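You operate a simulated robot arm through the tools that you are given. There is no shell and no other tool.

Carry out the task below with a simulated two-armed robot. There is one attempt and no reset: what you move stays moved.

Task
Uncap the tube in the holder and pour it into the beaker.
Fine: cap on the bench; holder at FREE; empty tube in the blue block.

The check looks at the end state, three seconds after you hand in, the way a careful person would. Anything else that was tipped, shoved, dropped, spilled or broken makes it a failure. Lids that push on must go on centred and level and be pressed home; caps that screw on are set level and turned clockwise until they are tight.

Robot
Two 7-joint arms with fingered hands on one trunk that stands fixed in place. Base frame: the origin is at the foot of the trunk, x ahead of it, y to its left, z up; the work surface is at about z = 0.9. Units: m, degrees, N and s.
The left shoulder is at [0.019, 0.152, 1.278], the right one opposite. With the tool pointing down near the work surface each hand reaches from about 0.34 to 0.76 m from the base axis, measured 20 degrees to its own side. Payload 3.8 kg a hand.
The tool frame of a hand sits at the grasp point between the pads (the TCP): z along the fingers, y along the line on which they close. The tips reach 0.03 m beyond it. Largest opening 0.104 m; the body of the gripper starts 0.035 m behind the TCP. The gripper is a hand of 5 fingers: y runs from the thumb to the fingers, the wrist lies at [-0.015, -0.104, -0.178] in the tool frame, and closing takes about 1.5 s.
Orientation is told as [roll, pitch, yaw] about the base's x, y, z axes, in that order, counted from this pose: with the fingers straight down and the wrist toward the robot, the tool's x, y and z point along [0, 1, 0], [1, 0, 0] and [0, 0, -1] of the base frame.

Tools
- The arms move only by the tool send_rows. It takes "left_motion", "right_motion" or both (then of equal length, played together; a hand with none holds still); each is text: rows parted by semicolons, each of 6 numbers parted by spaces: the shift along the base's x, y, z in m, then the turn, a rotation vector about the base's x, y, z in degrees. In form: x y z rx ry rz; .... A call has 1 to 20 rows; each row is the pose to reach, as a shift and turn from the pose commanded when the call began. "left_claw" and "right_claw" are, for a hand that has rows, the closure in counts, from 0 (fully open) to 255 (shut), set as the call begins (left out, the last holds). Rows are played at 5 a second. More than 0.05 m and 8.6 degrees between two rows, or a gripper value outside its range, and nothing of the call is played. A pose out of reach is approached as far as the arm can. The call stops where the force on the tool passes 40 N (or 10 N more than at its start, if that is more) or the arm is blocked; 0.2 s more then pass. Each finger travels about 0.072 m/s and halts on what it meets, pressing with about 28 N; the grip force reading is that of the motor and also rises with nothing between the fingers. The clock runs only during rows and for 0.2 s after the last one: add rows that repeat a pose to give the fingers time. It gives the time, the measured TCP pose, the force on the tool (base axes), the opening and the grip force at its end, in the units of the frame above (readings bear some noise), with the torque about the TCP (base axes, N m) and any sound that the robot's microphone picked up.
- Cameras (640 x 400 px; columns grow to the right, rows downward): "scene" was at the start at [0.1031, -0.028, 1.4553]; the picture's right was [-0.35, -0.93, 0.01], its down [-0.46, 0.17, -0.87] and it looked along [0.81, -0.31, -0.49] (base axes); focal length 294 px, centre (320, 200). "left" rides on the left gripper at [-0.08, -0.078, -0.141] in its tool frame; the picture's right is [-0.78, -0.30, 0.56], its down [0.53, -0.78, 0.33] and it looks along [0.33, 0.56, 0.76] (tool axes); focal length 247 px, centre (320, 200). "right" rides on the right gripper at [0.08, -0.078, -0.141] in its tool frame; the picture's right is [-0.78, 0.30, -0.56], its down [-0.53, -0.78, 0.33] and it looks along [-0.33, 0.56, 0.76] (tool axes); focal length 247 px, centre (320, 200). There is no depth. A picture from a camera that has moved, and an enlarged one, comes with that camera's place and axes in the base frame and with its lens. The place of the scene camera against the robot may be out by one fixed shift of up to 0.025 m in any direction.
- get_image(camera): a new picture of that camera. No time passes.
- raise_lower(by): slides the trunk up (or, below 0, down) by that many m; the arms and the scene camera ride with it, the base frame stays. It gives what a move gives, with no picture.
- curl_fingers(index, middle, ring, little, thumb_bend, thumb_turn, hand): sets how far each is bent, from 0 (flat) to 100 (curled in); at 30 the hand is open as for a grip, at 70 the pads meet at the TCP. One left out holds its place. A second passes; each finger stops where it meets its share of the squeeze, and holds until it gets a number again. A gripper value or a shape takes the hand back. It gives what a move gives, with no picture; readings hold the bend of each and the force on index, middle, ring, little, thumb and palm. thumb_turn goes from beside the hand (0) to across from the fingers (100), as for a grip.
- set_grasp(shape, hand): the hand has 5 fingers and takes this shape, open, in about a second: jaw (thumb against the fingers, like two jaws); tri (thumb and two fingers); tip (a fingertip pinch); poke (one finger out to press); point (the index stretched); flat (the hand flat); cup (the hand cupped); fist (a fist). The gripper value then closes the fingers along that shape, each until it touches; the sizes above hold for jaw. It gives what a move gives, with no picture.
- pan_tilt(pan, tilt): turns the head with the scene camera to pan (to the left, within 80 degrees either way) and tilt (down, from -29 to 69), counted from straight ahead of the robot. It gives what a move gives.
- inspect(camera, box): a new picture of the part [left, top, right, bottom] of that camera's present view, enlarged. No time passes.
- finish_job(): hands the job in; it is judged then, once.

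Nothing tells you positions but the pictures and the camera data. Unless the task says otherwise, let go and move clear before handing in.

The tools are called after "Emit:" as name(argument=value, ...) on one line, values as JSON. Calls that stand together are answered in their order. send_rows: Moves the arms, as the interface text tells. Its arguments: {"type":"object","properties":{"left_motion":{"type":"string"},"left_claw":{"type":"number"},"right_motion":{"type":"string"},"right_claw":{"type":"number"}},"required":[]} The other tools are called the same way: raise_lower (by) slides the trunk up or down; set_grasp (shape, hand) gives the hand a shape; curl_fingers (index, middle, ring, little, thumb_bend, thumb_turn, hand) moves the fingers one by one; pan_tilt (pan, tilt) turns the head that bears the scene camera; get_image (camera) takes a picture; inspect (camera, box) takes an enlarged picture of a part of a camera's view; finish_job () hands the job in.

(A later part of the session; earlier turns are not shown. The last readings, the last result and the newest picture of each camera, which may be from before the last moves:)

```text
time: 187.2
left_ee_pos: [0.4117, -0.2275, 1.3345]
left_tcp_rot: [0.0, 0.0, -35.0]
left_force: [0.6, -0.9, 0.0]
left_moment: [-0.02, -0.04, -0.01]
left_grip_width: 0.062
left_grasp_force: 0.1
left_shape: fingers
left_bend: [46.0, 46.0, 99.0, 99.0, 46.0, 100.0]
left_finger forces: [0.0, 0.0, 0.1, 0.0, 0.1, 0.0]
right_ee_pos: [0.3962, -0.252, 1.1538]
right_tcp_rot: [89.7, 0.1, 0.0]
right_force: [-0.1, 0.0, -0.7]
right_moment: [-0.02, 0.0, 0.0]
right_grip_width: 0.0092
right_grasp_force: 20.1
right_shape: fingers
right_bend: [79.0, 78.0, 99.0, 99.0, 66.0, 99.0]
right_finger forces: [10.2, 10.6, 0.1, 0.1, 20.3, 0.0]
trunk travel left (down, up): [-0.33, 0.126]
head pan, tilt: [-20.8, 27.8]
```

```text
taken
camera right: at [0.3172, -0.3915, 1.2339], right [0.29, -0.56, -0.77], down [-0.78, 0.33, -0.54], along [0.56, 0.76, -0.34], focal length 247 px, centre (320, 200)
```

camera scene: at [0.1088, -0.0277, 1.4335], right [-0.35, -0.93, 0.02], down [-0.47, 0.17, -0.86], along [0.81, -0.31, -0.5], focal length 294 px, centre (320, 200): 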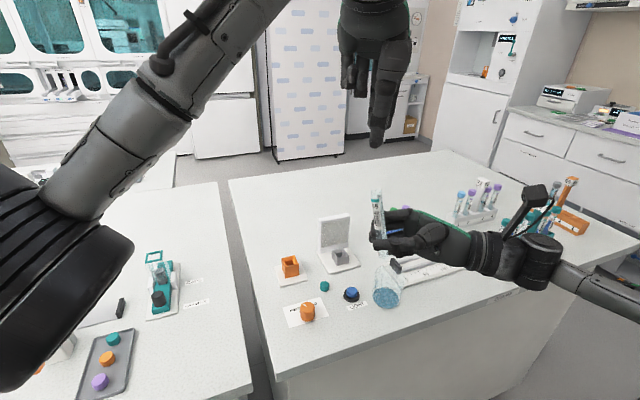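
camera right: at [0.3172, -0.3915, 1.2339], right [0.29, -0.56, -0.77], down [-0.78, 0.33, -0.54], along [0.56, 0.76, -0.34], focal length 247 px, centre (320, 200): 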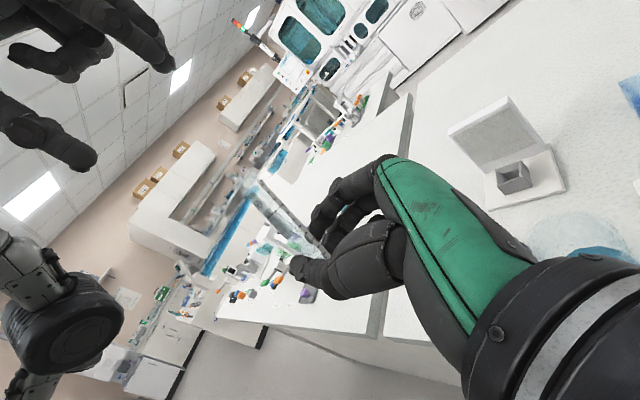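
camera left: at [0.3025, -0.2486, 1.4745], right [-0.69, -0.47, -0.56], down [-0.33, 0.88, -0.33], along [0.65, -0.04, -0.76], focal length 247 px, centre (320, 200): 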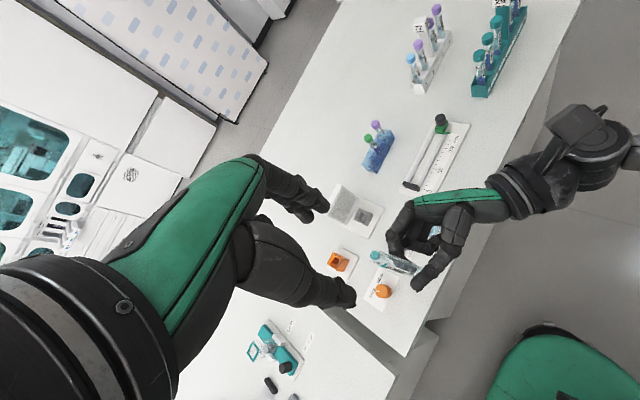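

Emit:
inspect(camera="left", box=[290, 170, 450, 310])

Emit:
inspect(camera="scene", box=[330, 100, 450, 260])

```text
2.86 times, centred on (370, 240) of left
camera zoom: at [0.3025, -0.2486, 1.4745], right [-0.69, -0.47, -0.56], down [-0.33, 0.88, -0.33], along [0.65, -0.04, -0.76], focal length 706 px, centre (177, 86)
```

zoom: 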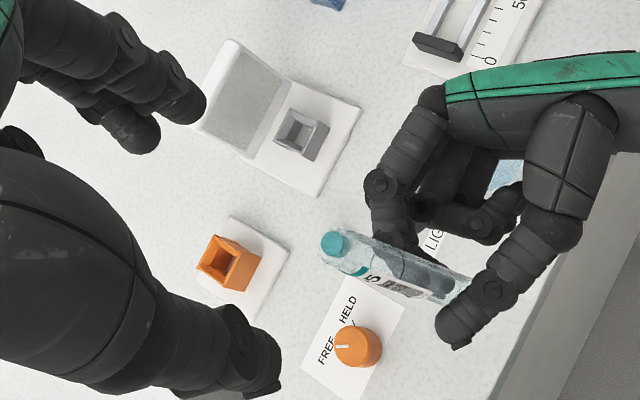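

```text
2.50 times, centred on (390, 180) of scene
camera zoom: at [0.1088, -0.0277, 1.4335], right [-0.35, -0.93, 0.02], down [-0.47, 0.17, -0.86], along [0.81, -0.31, -0.5], focal length 736 px, centre (145, 250)
```

zoom: 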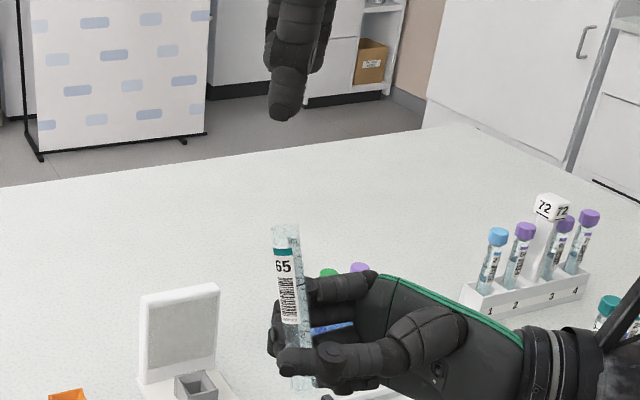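

Emit:
send_rows(left_motion="-0.005 -0.0095 -0.02 0 0 0; -0.005 -0.0095 -0.045 0 0 0; -0.005 -0.0095 -0.07 0 0 0; -0.005 -0.0095 -0.09 0 0 0; -0.005 -0.0095 -0.105 0 0 0; -0.005 -0.0095 -0.105 0 0 0")

Emit:
inspect(camera="left", box=[260, 170, 440, 310])

Emit:
inspect(camera="scene", box=[330, 140, 430, 260])

Emit:
inspect(camera="right", box=[180, 100, 380, 300])

```text
time: 188.6
left_ee_pos: [0.4069, -0.238, 1.2303]
left_tcp_rot: [0.0, 0.0, -35.0]
left_force: [0.6, -0.2, -0.3]
left_moment: [-0.03, -0.03, -0.01]
left_grip_width: 0.062
left_grasp_force: 0.1
left_shape: fingers
left_bend: [46.0, 46.0, 99.0, 99.0, 46.0, 100.0]
left_finger forces: [0.0, 0.0, 0.0, 0.0, 0.0, 0.0]
right_ee_pos: [0.3958, -0.2518, 1.1523]
right_tcp_rot: [89.8, 0.0, -0.1]
right_force: [-0.7, 0.0, -0.3]
right_moment: [0.02, 0.01, 0.0]
right_grip_width: 0.0094
right_grasp_force: 20.4
right_shape: fingers
right_bend: [79.0, 78.0, 99.0, 99.0, 66.0, 99.0]
right_finger forces: [10.1, 10.6, 0.0, 0.1, 20.3, 0.1]
trunk travel left (down, up): [-0.33, 0.126]
head pan, tilt: [-20.8, 27.8]
```

```text
2.86 times, centred on (350, 240) of left
camera zoom: at [0.2979, -0.2586, 1.3704], right [-0.69, -0.47, -0.56], down [-0.33, 0.88, -0.33], along [0.65, -0.05, -0.76], focal length 706 px, centre (234, 86)
```

zoom: 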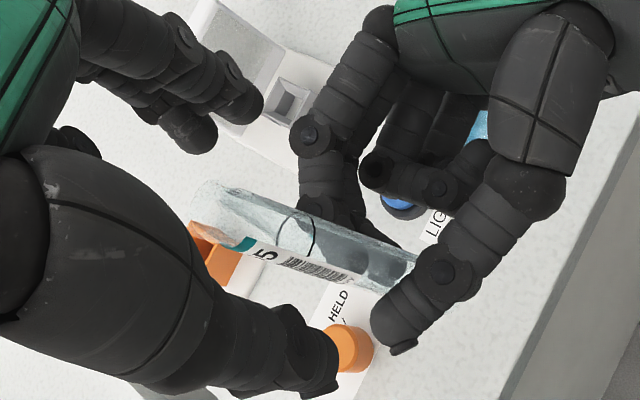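

```text
3.33 times, centred on (380, 200) of scene
camera zoom: at [0.1085, -0.028, 1.4336], right [-0.35, -0.93, 0.02], down [-0.47, 0.17, -0.86], along [0.81, -0.31, -0.5], focal length 982 px, centre (120, 200)
```

zoom: 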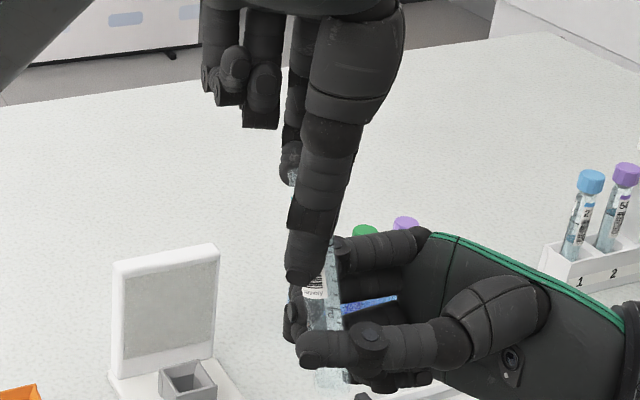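

```text
2.00 times, centred on (280, 200) of right
camera zoom: at [0.317, -0.3918, 1.2339], right [0.29, -0.56, -0.77], down [-0.78, 0.33, -0.54], along [0.56, 0.76, -0.34], focal length 494 px, centre (400, 200)
```

zoom: 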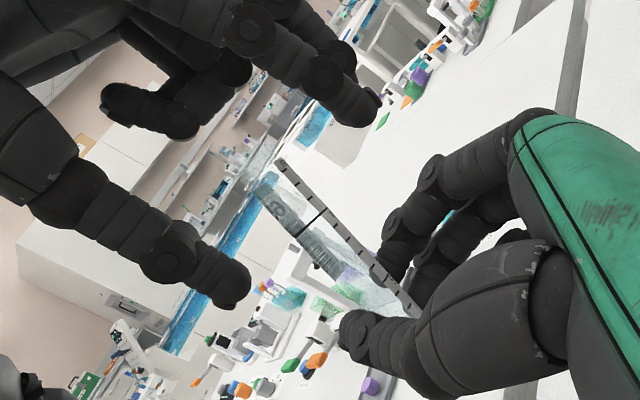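

The left fingers straddle the tube well centred. I'll close the left grip.

Emit:
curl_fingers(hand="left", index=80, middle=80, thumb_bend=80)

Emit:
inspect(camera="left", box=[260, 170, 440, 310])

Emit:
inspect(camera="scene", box=[330, 140, 430, 260])

Emit:
inspect(camera="right", box=[180, 100, 380, 300])

```text
time: 189.6
left_ee_pos: [0.4061, -0.237, 1.23]
left_tcp_rot: [-0.1, 0.1, -35.1]
left_force: [-2.3, 0.8, -5.1]
left_moment: [0.08, 0.2, -0.01]
left_grip_width: 0.0098
left_grasp_force: 17.7
left_shape: fingers
left_bend: [72.0, 72.0, 99.0, 99.0, 67.0, 100.0]
left_finger forces: [8.7, 7.7, 0.1, 0.0, 18.1, 0.1]
right_ee_pos: [0.3956, -0.2517, 1.1532]
right_tcp_rot: [89.8, 0.0, -0.2]
right_force: [2.8, -0.8, 5.0]
right_moment: [0.06, -0.01, 0.01]
right_grip_width: 0.0091
right_grasp_force: 20.5
right_shape: fingers
right_bend: [79.0, 78.0, 99.0, 99.0, 67.0, 99.0]
right_finger forces: [9.5, 11.8, 0.0, 0.0, 19.8, 0.0]
trunk travel left (down, up): [-0.33, 0.126]
head pan, tilt: [-20.8, 27.8]
```

```text
2.86 times, centred on (350, 240) of left
camera zoom: at [0.298, -0.2587, 1.3703], right [-0.69, -0.46, -0.56], down [-0.33, 0.88, -0.33], along [0.65, -0.04, -0.76], focal length 706 px, centre (234, 86)
```

zoom: 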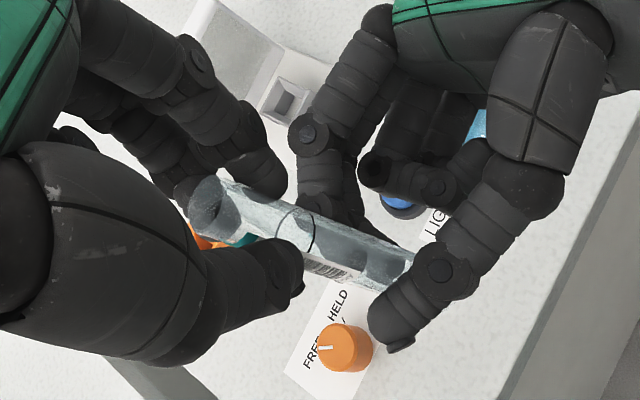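

```text
3.33 times, centred on (380, 200) of scene
camera zoom: at [0.1086, -0.0281, 1.4336], right [-0.35, -0.93, 0.02], down [-0.47, 0.17, -0.86], along [0.81, -0.31, -0.5], focal length 982 px, centre (120, 200)
```

zoom: 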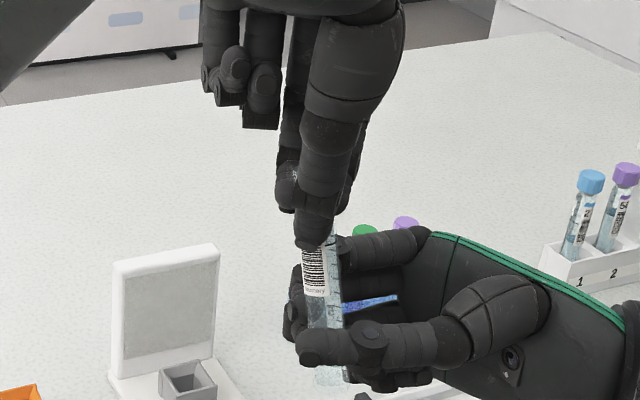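

```text
2.00 times, centred on (280, 200) of right
camera zoom: at [0.3171, -0.3919, 1.2341], right [0.29, -0.56, -0.77], down [-0.78, 0.33, -0.54], along [0.56, 0.76, -0.34], focal length 494 px, centre (400, 200)
```

zoom: 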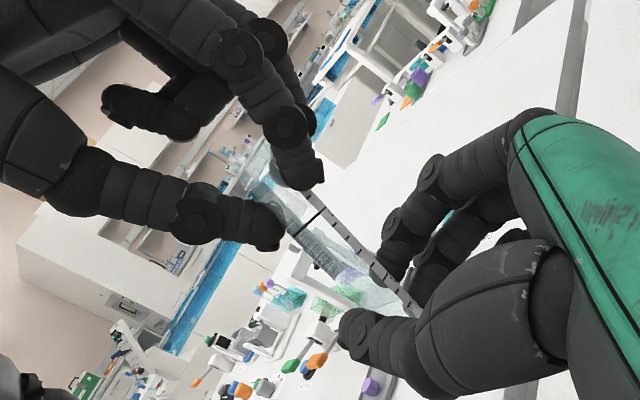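

Now both hands hold the tube. I'll open the right hand and withdraw it to the side.

Emit:
curl_fingers(hand="right", index=48, middle=48, thumb_bend=44)

Emit:
inspect(camera="left", box=[260, 170, 440, 310])

Emit:
send_rows(right_motion="0 -0.02 0 0 0 0; 0 -0.04 0 0 0 0; 0 -0.07 0 0 0 0; 0 -0.1 0 0 0 0; 0 -0.14 0 0 0 0; 0 -0.18 0 0 0 0; 0 -0.22 0 0 0 0; 0 -0.25 0 0 0 0")

Emit:
get_image(camera="scene")

Emit:
inspect(camera="left", box=[260, 170, 440, 310])

```text
time: 190.6
left_ee_pos: [0.4072, -0.2381, 1.2315]
left_tcp_rot: [0.1, 0.0, -35.0]
left_force: [0.0, 0.2, 0.0]
left_moment: [0.02, -0.03, -0.02]
left_grip_width: 0.0089
left_grasp_force: 16.7
left_shape: fingers
left_bend: [73.0, 73.0, 99.0, 99.0, 68.0, 100.0]
left_finger forces: [10.6, 6.3, 0.0, 0.0, 16.5, 0.1]
right_ee_pos: [0.3961, -0.2512, 1.153]
right_tcp_rot: [89.7, 0.0, -0.1]
right_force: [-0.5, -0.1, -0.4]
right_moment: [-0.01, 0.01, 0.01]
right_grip_width: 0.0614
right_grasp_force: 0.0
right_shape: fingers
right_bend: [48.0, 48.0, 99.0, 99.0, 44.0, 99.0]
right_finger forces: [0.0, 0.0, 0.0, 0.0, 0.0, 0.0]
trunk travel left (down, up): [-0.33, 0.126]
head pan, tilt: [-20.8, 27.8]
```

```text
2.86 times, centred on (350, 240) of left
camera zoom: at [0.298, -0.2587, 1.3705], right [-0.69, -0.47, -0.56], down [-0.33, 0.88, -0.33], along [0.65, -0.04, -0.76], focal length 706 px, centre (234, 86)
```

zoom: 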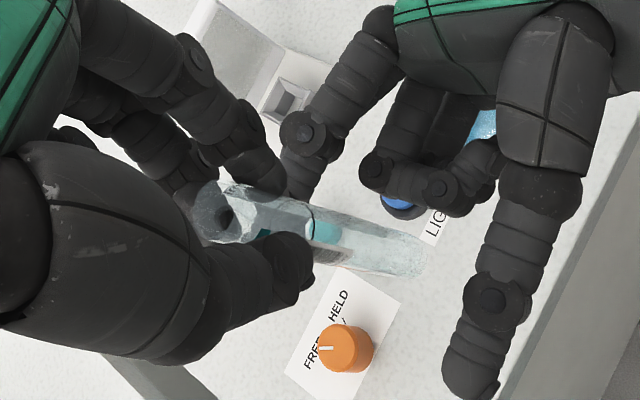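

```text
time: 192.4
left_ee_pos: [0.4058, -0.2384, 1.2303]
left_tcp_rot: [0.0, 0.0, -35.0]
left_force: [-0.3, 0.6, -0.3]
left_moment: [-0.02, 0.0, -0.01]
left_grip_width: 0.009
left_grasp_force: 16.7
left_shape: fingers
left_bend: [73.0, 73.0, 99.0, 99.0, 68.0, 100.0]
left_finger forces: [10.5, 6.2, 0.1, 0.0, 16.6, 0.0]
right_ee_pos: [0.3863, -0.4957, 1.157]
right_tcp_rot: [89.8, 0.1, -0.2]
right_force: [-0.6, -0.2, 0.2]
right_moment: [0.03, 0.03, -0.03]
right_grip_width: 0.062
right_grasp_force: 0.2
right_shape: fingers
right_bend: [48.0, 48.0, 99.0, 99.0, 44.0, 99.0]
right_finger forces: [0.1, 0.1, 0.0, 0.0, 0.0, 0.0]
right hand out of reach, approached as far as the arm can: row 8
trunk travel left (down, up): [-0.33, 0.126]
head pan, tilt: [-20.8, 27.8]
```

```text
taken
camera scene: at [0.1082, -0.0284, 1.4336], right [-0.35, -0.93, 0.01], down [-0.47, 0.17, -0.86], along [0.81, -0.31, -0.5], focal length 294 px, centre (320, 200)
```

scene: 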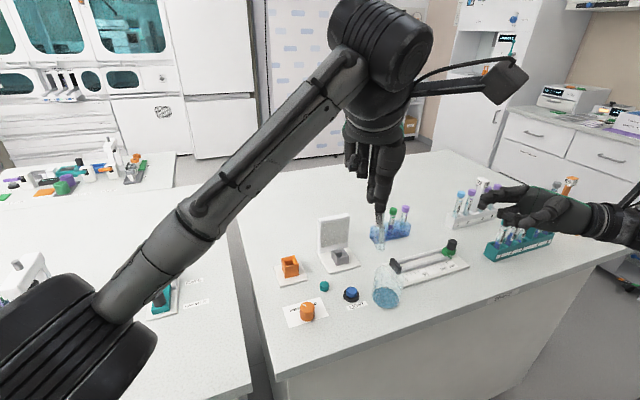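

```text
2.86 times, centred on (350, 240) of left
camera zoom: at [0.2976, -0.259, 1.3706], right [-0.69, -0.46, -0.56], down [-0.33, 0.88, -0.33], along [0.65, -0.04, -0.76], focal length 706 px, centre (234, 86)
```

zoom: 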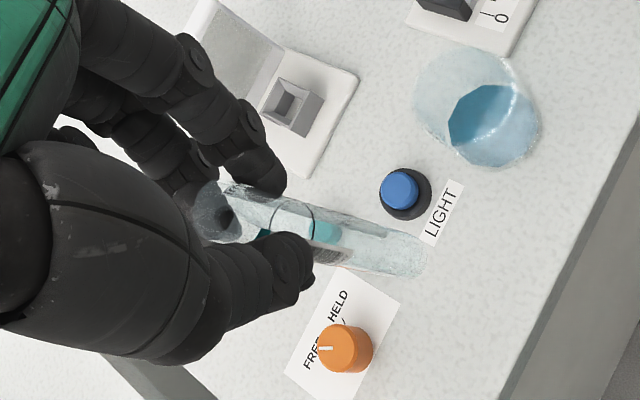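

The left hand holds the tube securely, with about 9° of lean. I'll correct the lean, carry it back over the orange holder, and check alignment.

Emit:
send_rows(left_motion="0 0 0 3.5 -2.45 0; 0 0 0 7 -4.9 0; 0.03 0.01 -0.005 7 -4.9 0; 0.06 0.021 -0.01 7 -4.9 0; 0.09 0.032 -0.015 7 -4.9 0; 0.12 0.043 -0.02 7 -4.9 0; 0.15 0.053 -0.025 7 -4.9 0; 0.18 0.064 -0.03 7 -4.9 0; 0.2 0.07 -0.03 7 -4.9 0; 0.211 0.0745 -0.03 7 -4.9 0; 0.211 0.0745 -0.03 7 -4.9 0")

Emit:
inspect(camera="left", box=[260, 170, 460, 330])

Emit:
inspect(camera="scene", box=[250, 140, 350, 290])

```text
time: 194.8
left_ee_pos: [0.6185, -0.1636, 1.2004]
left_tcp_rot: [8.6, 0.0, -35.0]
left_force: [-0.1, -0.3, -0.1]
left_moment: [-0.01, 0.0, 0.01]
left_grip_width: 0.0086
left_grasp_force: 16.1
left_shape: fingers
left_bend: [73.0, 73.0, 99.0, 99.0, 68.0, 100.0]
left_finger forces: [10.4, 6.2, 0.0, 0.0, 16.2, 0.0]
right_ee_pos: [0.3875, -0.4953, 1.1578]
right_tcp_rot: [89.7, 0.1, -0.1]
right_force: [-1.3, -0.7, 0.0]
right_moment: [-0.03, 0.01, 0.01]
right_grip_width: 0.0619
right_grasp_force: 0.1
right_shape: fingers
right_bend: [48.0, 48.0, 99.0, 99.0, 44.0, 99.0]
right_finger forces: [0.1, 0.0, 0.0, 0.0, 0.1, 0.0]
trunk travel left (down, up): [-0.33, 0.126]
head pan, tilt: [-20.8, 27.8]
```

```text
2.50 times, centred on (360, 250) of left
camera zoom: at [0.4983, -0.2003, 1.3267], right [-0.64, -0.39, -0.67], down [-0.3, 0.92, -0.25], along [0.71, 0.04, -0.7], focal length 617 px, centre (220, 75)
```

zoom: 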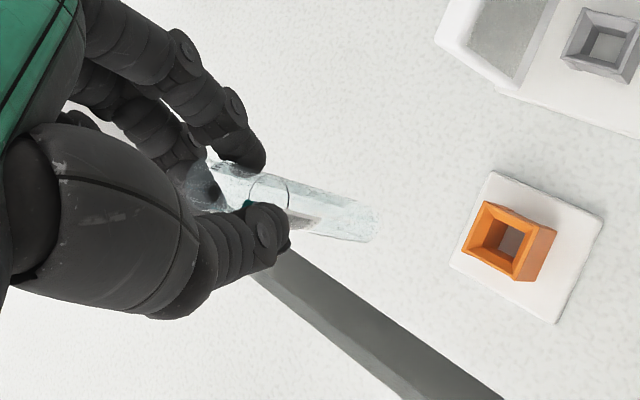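

```text
2.67 times, centred on (300, 215) of scene
camera zoom: at [0.1087, -0.0281, 1.4335], right [-0.35, -0.93, 0.02], down [-0.47, 0.17, -0.86], along [0.81, -0.31, -0.5], focal length 786 px, centre (373, 160)
```

zoom: 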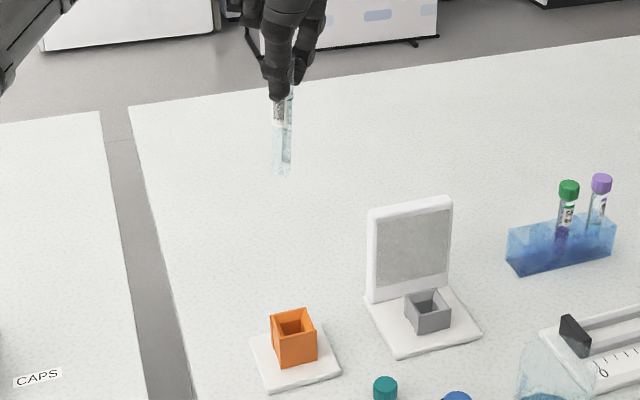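

Emit:
send_rows(left_motion="-0.0005 0 -0.03 0 0 0; -0.0005 0 -0.06 0 0 0; -0.0005 0 -0.09 0 0 0; -0.0005 0 -0.115 0 0 0; -0.0005 0 -0.122 0 0 0; -0.0005 0 -0.122 0 0 0")

Emit:
inspect(camera="left", box=[260, 170, 420, 310])

Emit:
inspect(camera="scene", box=[260, 200, 340, 290])

```text
time: 196.2
left_ee_pos: [0.6172, -0.1635, 1.077]
left_tcp_rot: [8.5, -0.1, -35.0]
left_force: [0.3, 1.2, 0.2]
left_moment: [0.0, 0.01, 0.01]
left_grip_width: 0.0088
left_grasp_force: 16.5
left_shape: fingers
left_bend: [73.0, 73.0, 99.0, 99.0, 68.0, 100.0]
left_finger forces: [10.5, 6.3, 0.1, 0.0, 16.2, 0.1]
right_ee_pos: [0.3865, -0.4955, 1.1579]
right_tcp_rot: [89.7, 0.1, -0.2]
right_force: [0.4, 0.8, 0.0]
right_moment: [0.0, 0.01, 0.0]
right_grip_width: 0.0619
right_grasp_force: 0.0
right_shape: fingers
right_bend: [48.0, 48.0, 99.0, 99.0, 44.0, 99.0]
right_finger forces: [0.1, 0.0, 0.0, 0.0, 0.1, 0.0]
trunk travel left (down, up): [-0.33, 0.126]
head pan, tilt: [-20.8, 27.8]
```

```text
2.86 times, centred on (340, 240) of left
camera zoom: at [0.4967, -0.2005, 1.2044], right [-0.64, -0.39, -0.67], down [-0.3, 0.92, -0.25], along [0.71, 0.04, -0.7], focal length 706 px, centre (263, 86)
```

zoom: 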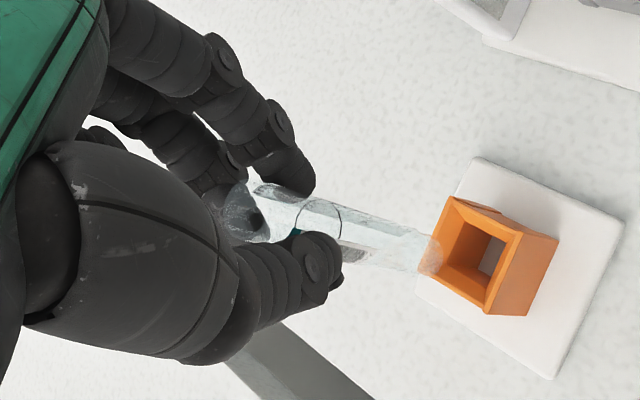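

```text
4.44 times, centred on (300, 245) of scene
camera zoom: at [0.1085, -0.0281, 1.4336], right [-0.35, -0.93, 0.02], down [-0.47, 0.17, -0.86], along [0.81, -0.31, -0.5], focal length 1309 px, centre (409, 0)
```

zoom: 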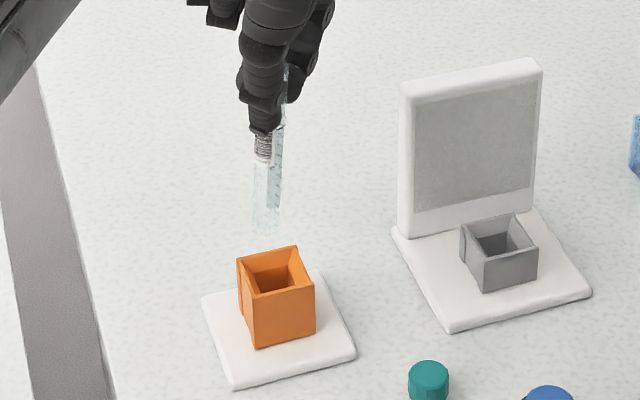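

Emit:
send_rows(left_motion="0.002 0.0015 0 -1.6 1.15 0; 0.004 0.003 0 -3.3 2.3 0; 0.004 0.003 0 -3.3 2.3 0")

Emit:
inspect(camera="left", box=[260, 170, 420, 310])

Emit:
inspect(camera="scene", box=[260, 200, 340, 290])

```text
time: 197.0
left_ee_pos: [0.6211, -0.1603, 1.0779]
left_tcp_rot: [4.5, 0.2, -35.2]
left_force: [-0.1, -1.1, 0.3]
left_moment: [-0.04, 0.01, 0.02]
left_grip_width: 0.0088
left_grasp_force: 16.7
left_shape: fingers
left_bend: [73.0, 73.0, 99.0, 99.0, 68.0, 100.0]
left_finger forces: [10.5, 6.3, 0.0, 0.0, 16.1, 0.0]
right_ee_pos: [0.3861, -0.4952, 1.1582]
right_tcp_rot: [89.7, 0.1, -0.3]
right_force: [-0.5, 0.4, -0.3]
right_moment: [-0.04, 0.01, -0.02]
right_grip_width: 0.0619
right_grasp_force: 0.0
right_shape: fingers
right_bend: [48.0, 48.0, 99.0, 99.0, 44.0, 99.0]
right_finger forces: [0.1, 0.0, 0.1, 0.0, 0.0, 0.0]
trunk travel left (down, up): [-0.33, 0.126]
head pan, tilt: [-20.8, 27.8]
```

```text
2.86 times, centred on (340, 240) of left
camera zoom: at [0.5062, -0.1897, 1.2113], right [-0.66, -0.43, -0.62], down [-0.31, 0.9, -0.29], along [0.68, 0.0, -0.73], focal length 706 px, centre (263, 86)
```

zoom: 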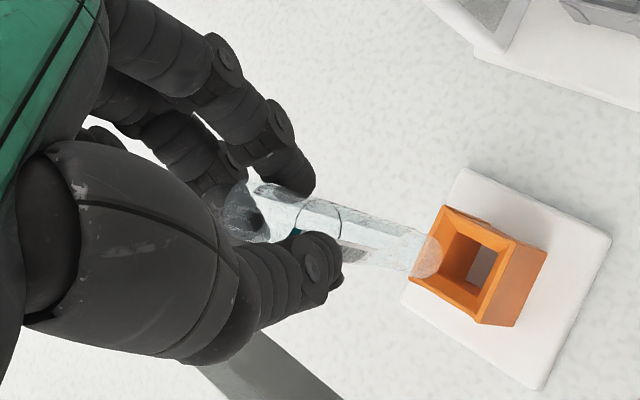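

```text
4.44 times, centred on (300, 245) of scene
camera zoom: at [0.1086, -0.0282, 1.4335], right [-0.35, -0.93, 0.02], down [-0.47, 0.17, -0.86], along [0.81, -0.31, -0.5], focal length 1309 px, centre (409, 0)
```

zoom: 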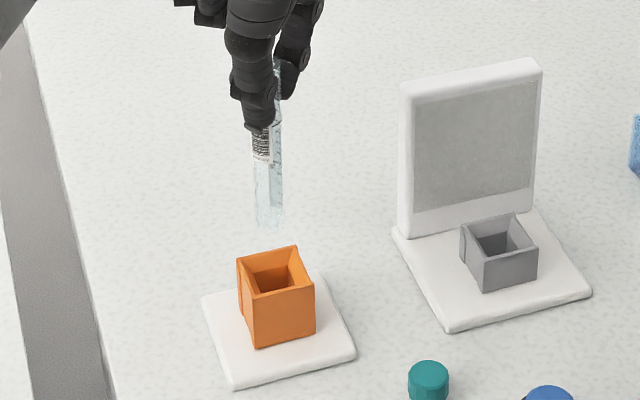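

The alignment is good. I'll lower into the holder.

Emit:
send_rows(left_motion="0 -0.001 -0.01 0 0 0; 0 -0.001 -0.02 0 0 0; 0 -0.001 -0.03 0 0 0; 0 -0.001 -0.04 0 0 0; 0 -0.001 -0.046 0 0 0; 0 -0.001 -0.046 0 0 0")

Emit:
inspect(camera="left", box=[260, 170, 420, 310])

Emit:
inspect(camera="scene", box=[260, 200, 340, 290])

```text
time: 198.4
left_ee_pos: [0.6215, -0.1607, 1.0322]
left_tcp_rot: [4.4, 0.1, -35.0]
left_force: [1.1, -0.1, 0.0]
left_moment: [0.01, 0.01, 0.02]
left_grip_width: 0.0086
left_grasp_force: 16.2
left_shape: fingers
left_bend: [73.0, 73.0, 99.0, 99.0, 68.0, 100.0]
left_finger forces: [10.5, 6.2, 0.1, 0.0, 16.0, 0.1]
right_ee_pos: [0.3868, -0.4933, 1.1588]
right_tcp_rot: [89.7, 0.0, -0.2]
right_force: [0.2, 1.0, 0.8]
right_moment: [0.01, 0.02, 0.02]
right_grip_width: 0.0618
right_grasp_force: 0.0
right_shape: fingers
right_bend: [48.0, 48.0, 99.0, 99.0, 44.0, 99.0]
right_finger forces: [0.0, 0.0, 0.0, 0.0, 0.0, 0.0]
trunk travel left (down, up): [-0.33, 0.126]
head pan, tilt: [-20.8, 27.8]
```

```text
2.86 times, centred on (340, 240) of left
camera zoom: at [0.5063, -0.1906, 1.1648], right [-0.66, -0.43, -0.62], down [-0.32, 0.9, -0.29], along [0.68, 0.0, -0.73], focal length 706 px, centre (263, 86)
```

zoom: 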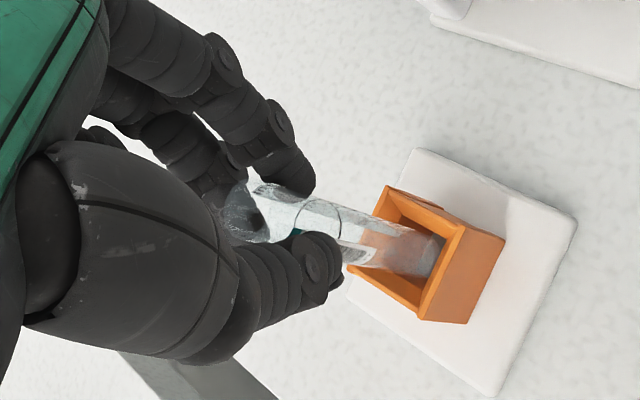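

```text
4.44 times, centred on (300, 245) of scene
camera zoom: at [0.1086, -0.0281, 1.4336], right [-0.35, -0.93, 0.02], down [-0.47, 0.17, -0.86], along [0.81, -0.31, -0.5], focal length 1309 px, centre (409, 0)
```

zoom: 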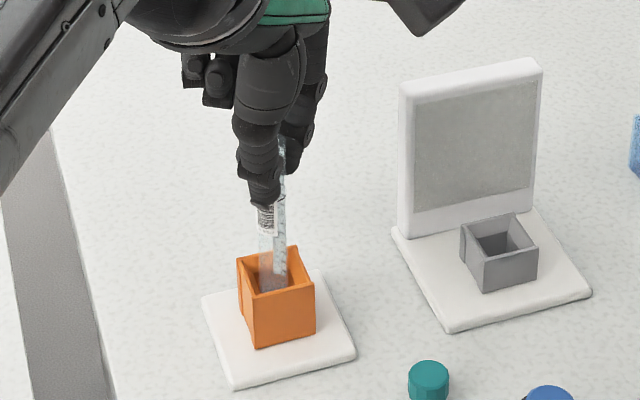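

Emit:
send_rows(left_motion="0 0 -0.005 0 0 0; 0 0 -0.01 0 0 0; 0 0 -0.01 0 0 0")

Emit:
send_rows(left_motion="0 0 -0.004 0 0 0; 0 0 -0.004 0 0 0")

Emit:
inspect(camera="scene", box=[260, 200, 340, 290])

```text
time: 199.2
left_ee_pos: [0.62, -0.1615, 1.0221]
left_tcp_rot: [4.5, 0.0, -35.1]
left_force: [0.4, 1.3, 0.4]
left_moment: [0.01, -0.03, 0.0]
left_grip_width: 0.0088
left_grasp_force: 16.6
left_shape: fingers
left_bend: [73.0, 73.0, 99.0, 99.0, 68.0, 100.0]
left_finger forces: [10.6, 6.4, 0.0, 0.0, 16.0, 0.0]
right_ee_pos: [0.3862, -0.4937, 1.1582]
right_tcp_rot: [89.7, 0.0, -0.2]
right_force: [0.1, -1.0, 0.4]
right_moment: [-0.04, -0.01, -0.01]
right_grip_width: 0.0621
right_grasp_force: 0.0
right_shape: fingers
right_bend: [48.0, 48.0, 99.0, 99.0, 44.0, 99.0]
right_finger forces: [0.1, 0.0, 0.0, 0.0, 0.1, 0.0]
trunk travel left (down, up): [-0.33, 0.126]
head pan, tilt: [-20.8, 27.8]
```

```text
time: 199.8
left_ee_pos: [0.6206, -0.1613, 1.0177]
left_tcp_rot: [4.4, 0.1, -35.0]
left_force: [0.6, 0.4, -0.1]
left_moment: [0.04, -0.03, 0.02]
left_grip_width: 0.0087
left_grasp_force: 16.1
left_shape: fingers
left_bend: [73.0, 73.0, 99.0, 99.0, 68.0, 100.0]
left_finger forces: [10.6, 6.3, 0.0, 0.0, 16.0, 0.0]
right_ee_pos: [0.3877, -0.4951, 1.1591]
right_tcp_rot: [89.7, 0.1, -0.2]
right_force: [0.6, 0.1, 0.3]
right_moment: [-0.01, -0.03, 0.01]
right_grip_width: 0.0618
right_grasp_force: 0.0
right_shape: fingers
right_bend: [48.0, 48.0, 99.0, 99.0, 44.0, 99.0]
right_finger forces: [0.0, 0.0, 0.0, 0.0, 0.0, 0.0]
trunk travel left (down, up): [-0.33, 0.126]
head pan, tilt: [-20.8, 27.8]
```

```text
4.44 times, centred on (300, 245) of scene
camera zoom: at [0.1086, -0.0281, 1.4336], right [-0.35, -0.93, 0.02], down [-0.47, 0.17, -0.86], along [0.81, -0.31, -0.5], focal length 1309 px, centre (409, 0)
```

zoom: 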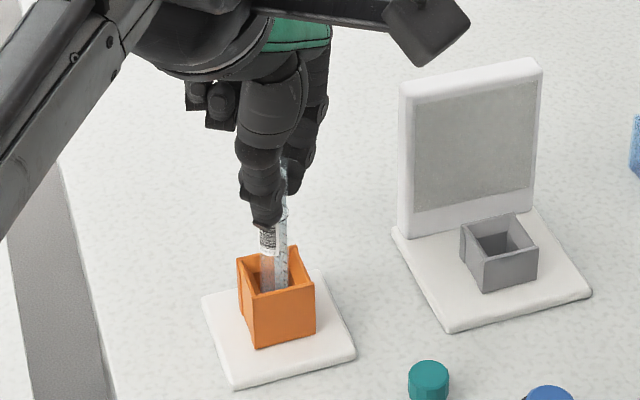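

Emit:
send_rows(left_motion="0 0 -0.004 0 0 0; 0 0 -0.004 0 0 0")

Emit:
send_rows(left_motion="0 0 -0.004 0 0 0; 0 0 -0.004 0 0 0")

Emit:
inspect(camera="left", box=[260, 170, 420, 310])

```text
time: 200.4
left_ee_pos: [0.6203, -0.1607, 1.0138]
left_tcp_rot: [4.4, 0.1, -35.0]
left_force: [-0.4, 0.3, -0.2]
left_moment: [-0.01, 0.03, -0.02]
left_grip_width: 0.0087
left_grasp_force: 16.3
left_shape: fingers
left_bend: [73.0, 73.0, 99.0, 99.0, 68.0, 100.0]
left_finger forces: [10.6, 6.4, 0.1, 0.0, 16.0, 0.1]
right_ee_pos: [0.3879, -0.4948, 1.1576]
right_tcp_rot: [89.7, 0.1, -0.2]
right_force: [-0.3, -0.5, -0.2]
right_moment: [-0.01, 0.05, -0.01]
right_grip_width: 0.0616
right_grasp_force: 0.0
right_shape: fingers
right_bend: [48.0, 48.0, 99.0, 99.0, 44.0, 99.0]
right_finger forces: [0.0, 0.0, 0.1, 0.0, 0.0, 0.0]
trunk travel left (down, up): [-0.33, 0.126]
head pan, tilt: [-20.8, 27.8]
```

```text
time: 201.0
left_ee_pos: [0.6205, -0.1612, 1.0102]
left_tcp_rot: [4.6, 0.1, -35.2]
left_force: [-0.4, -0.4, 2.2]
left_moment: [-0.01, 0.04, -0.01]
left_grip_width: 0.0087
left_grasp_force: 16.8
left_shape: fingers
left_bend: [73.0, 73.0, 99.0, 99.0, 68.0, 100.0]
left_finger forces: [11.0, 6.6, 0.0, 0.1, 16.4, 0.0]
right_ee_pos: [0.3862, -0.4954, 1.1584]
right_tcp_rot: [89.8, 0.1, -0.2]
right_force: [-0.3, 0.1, -0.5]
right_moment: [-0.01, 0.01, 0.0]
right_grip_width: 0.0622
right_grasp_force: 0.0
right_shape: fingers
right_bend: [48.0, 48.0, 99.0, 99.0, 44.0, 99.0]
right_finger forces: [0.0, 0.0, 0.1, 0.0, 0.1, 0.0]
trunk travel left (down, up): [-0.33, 0.126]
head pan, tilt: [-20.8, 27.8]
```

```text
2.86 times, centred on (340, 240) of left
camera zoom: at [0.506, -0.1907, 1.1436], right [-0.66, -0.43, -0.62], down [-0.31, 0.9, -0.29], along [0.68, 0.0, -0.73], focal length 706 px, centre (263, 86)
```

zoom: 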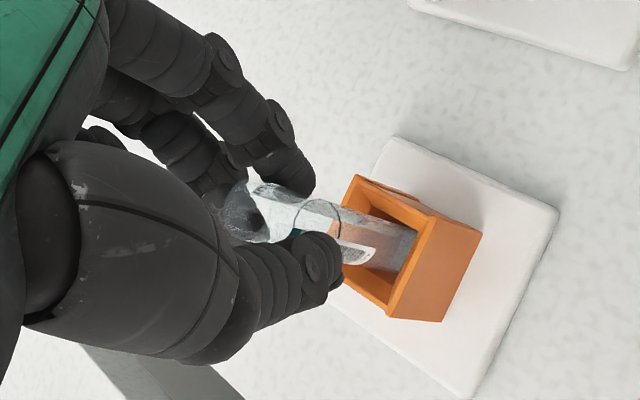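

The tube has touched the holder floor. I'll release gently and rise straight up.

Emit:
curl_fingers(hand="left", index=62, middle=62, thumb_bend=60)

Emit:
curl_fingers(hand="left", index=48, middle=48, thumb_bend=48)

Emit:
send_rows(left_motion="0 0 0.015 0 0 0; 0 0 0.03 0 0 0; 0 0 0.05 0 0 0; 0 0 0.08 0 0 0; 0 0 0.12 0 0 0; 0 0 0.16 0 0 0; 0 0.03 0.19 0 0 0; 0 0.07 0.21 0 0 0; -0.02 0.11 0.22 0 0 0; -0.04 0.15 0.22 0 0 0; -0.06 0.19 0.22 0 0 0; -0.08 0.23 0.22 0 0 0; -0.1 0.26 0.22 0 0 0")

Emit:
inspect(camera="scene", box=[260, 200, 340, 290])

Emit:
get_image(camera="left")

```text
time: 202.0
left_ee_pos: [0.62, -0.1611, 1.0108]
left_tcp_rot: [4.5, 0.0, -34.9]
left_force: [-1.0, -0.3, -0.7]
left_moment: [-0.03, 0.02, 0.03]
left_grip_width: 0.0229
left_grasp_force: 0.1
left_shape: fingers
left_bend: [62.0, 62.0, 99.0, 99.0, 60.0, 100.0]
left_finger forces: [0.1, 0.1, 0.1, 0.0, 0.0, 0.0]
right_ee_pos: [0.3861, -0.4946, 1.1583]
right_tcp_rot: [89.7, 0.1, -0.3]
right_force: [0.2, -0.9, -0.5]
right_moment: [-0.02, 0.01, -0.01]
right_grip_width: 0.0619
right_grasp_force: 0.1
right_shape: fingers
right_bend: [48.0, 48.0, 99.0, 99.0, 44.0, 99.0]
right_finger forces: [0.0, 0.0, 0.0, 0.0, 0.0, 0.0]
trunk travel left (down, up): [-0.33, 0.126]
head pan, tilt: [-20.8, 27.8]
```

```text
time: 203.0
left_ee_pos: [0.6216, -0.1601, 1.0104]
left_tcp_rot: [4.5, 0.1, -34.9]
left_force: [0.6, -0.1, 0.0]
left_moment: [-0.03, 0.0, 0.02]
left_grip_width: 0.0568
left_grasp_force: 0.1
left_shape: fingers
left_bend: [48.0, 48.0, 99.0, 99.0, 48.0, 100.0]
left_finger forces: [0.0, 0.0, 0.0, 0.0, 0.1, 0.1]
right_ee_pos: [0.3875, -0.4945, 1.1578]
right_tcp_rot: [89.6, 0.1, -0.3]
right_force: [0.5, 0.3, -0.5]
right_moment: [0.02, 0.0, 0.0]
right_grip_width: 0.062
right_grasp_force: 0.0
right_shape: fingers
right_bend: [48.0, 48.0, 99.0, 99.0, 44.0, 99.0]
right_finger forces: [0.0, 0.0, 0.1, 0.1, 0.0, 0.1]
trunk travel left (down, up): [-0.33, 0.126]
head pan, tilt: [-20.8, 27.8]
```

```text
time: 205.8
left_ee_pos: [0.52, 0.1006, 1.2315]
left_tcp_rot: [4.5, 0.1, -35.1]
left_force: [0.1, 0.9, 0.0]
left_moment: [-0.02, 0.0, -0.01]
left_grip_width: 0.0566
left_grasp_force: 0.1
left_shape: fingers
left_bend: [48.0, 48.0, 99.0, 99.0, 48.0, 100.0]
left_finger forces: [0.1, 0.0, 0.0, 0.1, 0.0, 0.1]
right_ee_pos: [0.3864, -0.4941, 1.1589]
right_tcp_rot: [89.8, -0.1, -0.2]
right_force: [0.8, 0.4, -0.3]
right_moment: [0.02, -0.03, -0.02]
right_grip_width: 0.062
right_grasp_force: 0.0
right_shape: fingers
right_bend: [48.0, 48.0, 99.0, 99.0, 44.0, 99.0]
right_finger forces: [0.1, 0.0, 0.0, 0.0, 0.0, 0.0]
trunk travel left (down, up): [-0.33, 0.126]
head pan, tilt: [-20.8, 27.8]
```

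```text
4.44 times, centred on (300, 245) of scene
camera zoom: at [0.108, -0.0268, 1.4336], right [-0.36, -0.93, 0.02], down [-0.47, 0.17, -0.86], along [0.81, -0.31, -0.5], focal length 1309 px, centre (409, 0)
```

zoom: 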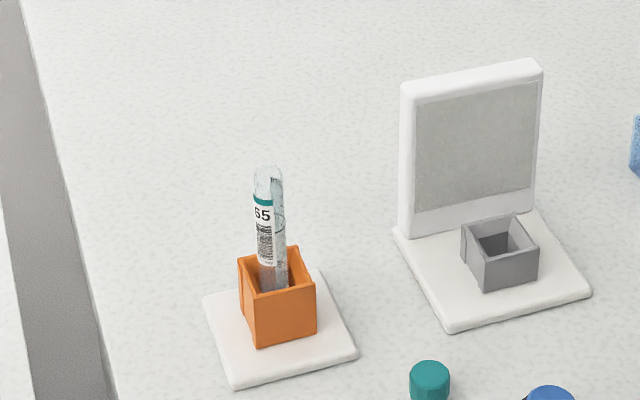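

```text
taken
camera left: at [0.4054, 0.0714, 1.3635], right [-0.66, -0.43, -0.62], down [-0.31, 0.9, -0.29], along [0.68, 0.0, -0.73], focal length 247 px, centre (320, 200)
```

left: 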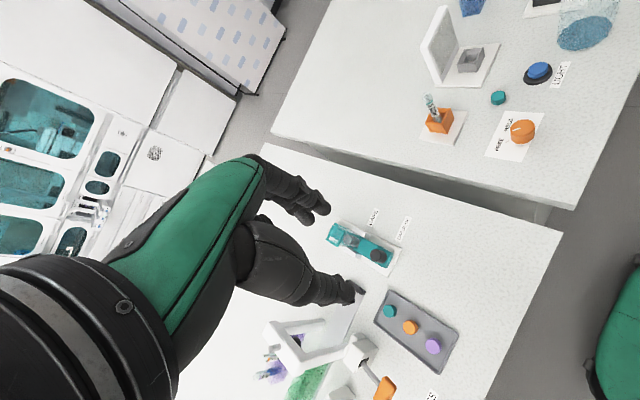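

The tube stands in the holder again, empty. Next the right hand will pick it from above and put it in the blue block. Let me look at the block's empty hole closely first.

Emit:
inspect(camera="scene", box=[360, 195, 420, 250])

Emit:
inspect(camera="left", box=[440, 0, 520, 40])

Emit:
send_rows(right_motion="0 0 0.02 -8 0 0; 0 0 0.04 -16 0 0; 0 0 0.06 -24 0 0; 0 0 0.08 -32 0 0; 0 0 0.08 -40 0 0; 0 0 0.08 -48 0 0; 0 0 0.08 -56 0 0; 0 0 0.08 -64 0 0; 0 0 0.08 -72 0 0; 0 0 0.08 -80 0 0; 0 0 0.08 -88 0 0; 0 0 0.08 -90 0 0; 0 0 0.08 -90 0 0")

Emit:
get_image(camera="right")

Emit:
get_image(camera="scene")

```text
7.27 times, centred on (390, 222) of scene
camera zoom: at [0.108, -0.0268, 1.4336], right [-0.36, -0.93, 0.02], down [-0.47, 0.17, -0.86], along [0.81, -0.31, -0.5], focal length 2142 px, centre (-189, 36)
```

zoom: 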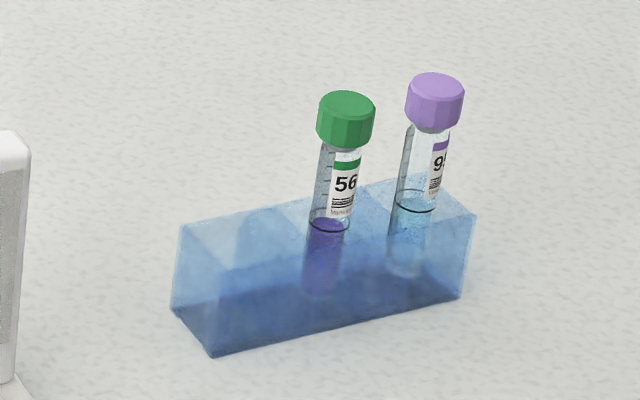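

```text
8.00 times, centred on (480, 20) of left
camera zoom: at [0.4054, 0.0714, 1.3635], right [-0.66, -0.43, -0.62], down [-0.31, 0.9, -0.29], along [0.68, 0.0, -0.73], focal length 1976 px, centre (-960, 1640)
```

zoom: 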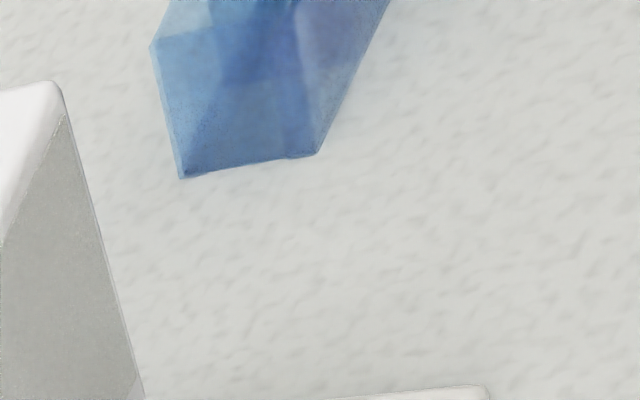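

```text
time: 208.6
left_ee_pos: [0.5216, 0.1005, 1.2313]
left_tcp_rot: [4.6, -0.1, -35.0]
left_force: [0.0, 0.4, 0.5]
left_moment: [0.02, 0.0, -0.04]
left_grip_width: 0.0571
left_grasp_force: 0.2
left_shape: fingers
left_bend: [48.0, 48.0, 99.0, 99.0, 48.0, 100.0]
left_finger forces: [0.0, 0.0, 0.0, 0.1, 0.1, 0.0]
right_ee_pos: [0.3878, -0.4957, 1.2385]
right_tcp_rot: [-0.2, -0.1, -0.1]
right_force: [-0.1, 0.0, 0.1]
right_moment: [0.0, -0.02, 0.01]
right_grip_width: 0.062
right_grasp_force: 0.0
right_shape: fingers
right_bend: [48.0, 48.0, 99.0, 99.0, 44.0, 99.0]
right_finger forces: [0.0, 0.1, 0.0, 0.0, 0.0, 0.0]
trunk travel left (down, up): [-0.33, 0.126]
head pan, tilt: [-20.8, 27.8]
```

```text
taken
camera right: at [0.3078, -0.4147, 1.3794], right [0.29, -0.77, 0.56], down [-0.78, -0.54, -0.33], along [0.56, -0.34, -0.76], focal length 247 px, centre (320, 200)
```

right: 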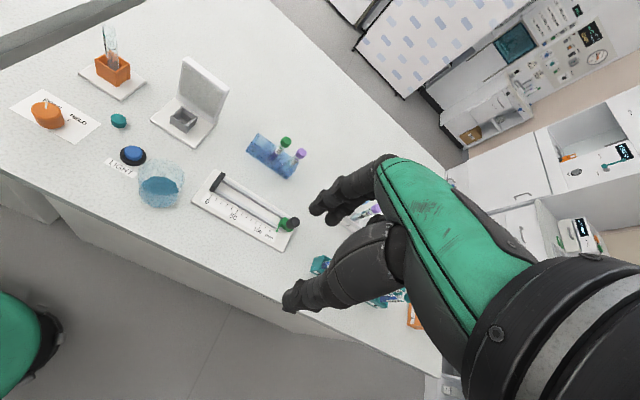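

```text
taken
camera scene: at [0.1086, -0.0281, 1.4335], right [-0.35, -0.93, 0.02], down [-0.47, 0.17, -0.86], along [0.81, -0.31, -0.5], focal length 294 px, centre (320, 200)
```

scene: 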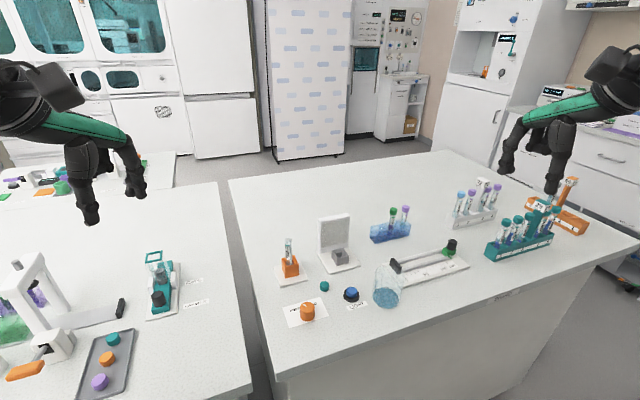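

Emit:
inspect(camera="right", box=[240, 125, 320, 185])

Emit:
inspect(camera="right", box=[80, 15, 150, 105])

```text
6.67 times, centred on (280, 155) of right
camera zoom: at [0.3078, -0.4147, 1.3794], right [0.29, -0.77, 0.56], down [-0.78, -0.54, -0.33], along [0.56, -0.34, -0.76], focal length 1646 px, centre (587, 500)
```

zoom: 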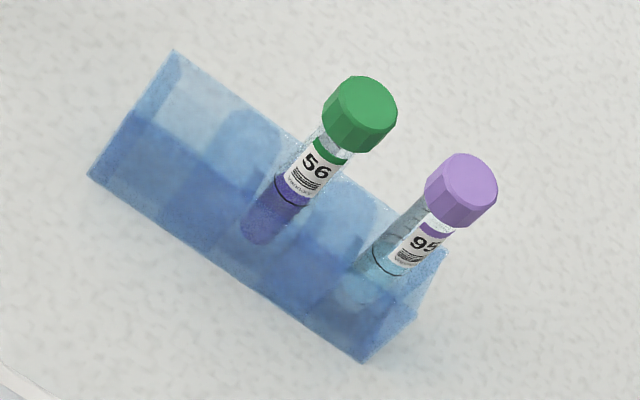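

```text
4.44 times, centred on (115, 60) of right
camera zoom: at [0.3078, -0.4147, 1.3794], right [0.29, -0.77, 0.56], down [-0.78, -0.54, -0.33], along [0.56, -0.34, -0.76], focal length 1098 px, centre (1231, 822)
```

zoom: 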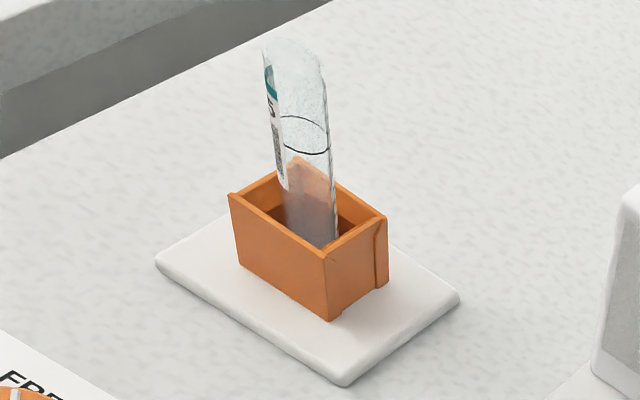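

The block has three places, and the left one is empty at about (0.665, -0.427). I'll move the left hand farther away and bring the right hand above the tube, straight down with a 25° lean to the left to clear tube 56 later.

Emit:
curl_fingers(hand="right", index=46, middle=46, thumb_bend=46, thumb_turn=100)

Emit:
send_rows(right_motion="0.02 0.035 0 -3 0 0; 0.04 0.07 0 -6 0 0; 0.065 0.105 0 -9 0 0; 0.09 0.14 0 -12 0 0; 0.112 0.175 0 -15 0 0; 0.135 0.21 0 -18 0 0; 0.158 0.245 0 -21 0 0; 0.18 0.28 0 -25 0 0; 0.205 0.315 0 -25 0 0; 0.226 0.347 0 -25 0 0; 0.226 0.347 -0.04 -25 0 0; 0.226 0.347 -0.08 -25 0 0; 0.226 0.347 -0.12 -25 0 0; 0.226 0.347 -0.12 -25 0 0", left_motion="0 0.02 0 0 0 0; 0 0.04 0 0 0 0; 0 0.06 0 0 0 0; 0 0.08 0 0 0 0; 0 0.1 0 0 0 0; 0 0.12 0 0 0 0; 0 0.14 0 0 0 0; 0 0.16 0 0 0 0; 0 0.16 0 0 0 0; 0 0.16 0 0 0 0; 0 0.16 0 0 0 0; 0 0.16 0 0 0 0; 0 0.16 0 0 0 0; 0 0.16 0 0 0 0")

Emit:
inspect(camera="right", box=[220, 170, 380, 310])

Emit:
inspect(camera="scene", box=[240, 180, 340, 290])

```text
time: 209.6
left_ee_pos: [0.5214, 0.0992, 1.2304]
left_tcp_rot: [4.5, -0.1, -35.0]
left_force: [0.0, -0.1, 0.4]
left_moment: [0.01, -0.02, -0.03]
left_grip_width: 0.0568
left_grasp_force: 0.0
left_shape: fingers
left_bend: [48.0, 48.0, 99.0, 99.0, 48.0, 100.0]
left_finger forces: [0.0, 0.0, 0.0, 0.1, 0.0, 0.0]
right_ee_pos: [0.3856, -0.4962, 1.2383]
right_tcp_rot: [-0.2, -0.1, -0.1]
right_force: [-0.1, -0.2, -0.3]
right_moment: [0.02, 0.01, 0.0]
right_grip_width: 0.0625
right_grasp_force: 0.0
right_shape: fingers
right_bend: [46.0, 46.0, 99.0, 99.0, 46.0, 99.0]
right_finger forces: [0.0, 0.1, 0.0, 0.0, 0.1, 0.0]
trunk travel left (down, up): [-0.33, 0.126]
head pan, tilt: [-20.8, 27.8]
```

```text
time: 212.6
left_ee_pos: [0.5213, 0.2595, 1.2308]
left_tcp_rot: [4.4, 0.0, -35.1]
left_force: [0.1, 0.7, -0.4]
left_moment: [-0.01, -0.01, 0.01]
left_grip_width: 0.0569
left_grasp_force: 0.1
left_shape: fingers
left_bend: [48.0, 48.0, 99.0, 99.0, 48.0, 100.0]
left_finger forces: [0.1, 0.0, 0.0, 0.1, 0.0, 0.0]
right_ee_pos: [0.6145, -0.1487, 1.1187]
right_tcp_rot: [-25.3, -0.3, -0.1]
right_force: [1.0, 0.3, 0.2]
right_moment: [0.0, -0.02, 0.0]
right_grip_width: 0.0624
right_grasp_force: 0.0
right_shape: fingers
right_bend: [46.0, 46.0, 99.0, 99.0, 46.0, 99.0]
right_finger forces: [0.0, 0.0, 0.1, 0.1, 0.0, 0.1]
trunk travel left (down, up): [-0.33, 0.126]
head pan, tilt: [-20.8, 27.8]
```

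```text
2.86 times, centred on (300, 240) of right
camera zoom: at [0.5344, -0.0158, 1.2119], right [0.29, -0.46, 0.84], down [-0.78, -0.63, -0.07], along [0.56, -0.63, -0.54], focal length 706 px, centre (377, 86)
```

zoom: 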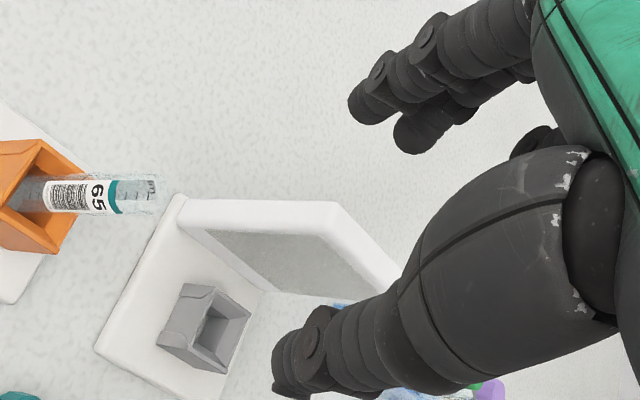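

```text
3.64 times, centred on (290, 235) of scene
camera zoom: at [0.1085, -0.0278, 1.4336], right [-0.35, -0.93, 0.02], down [-0.47, 0.17, -0.86], along [0.81, -0.31, -0.5], focal length 1071 px, centre (429, 73)
```

zoom: 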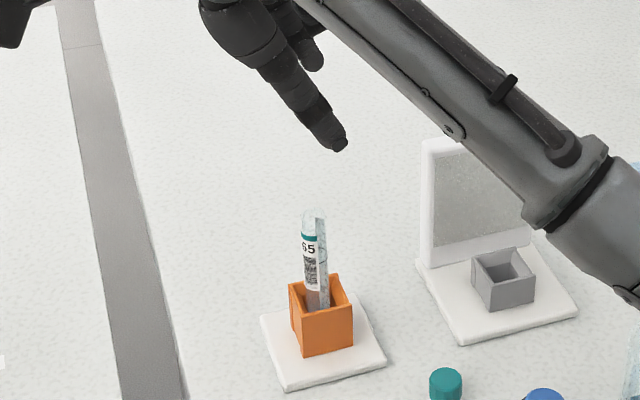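

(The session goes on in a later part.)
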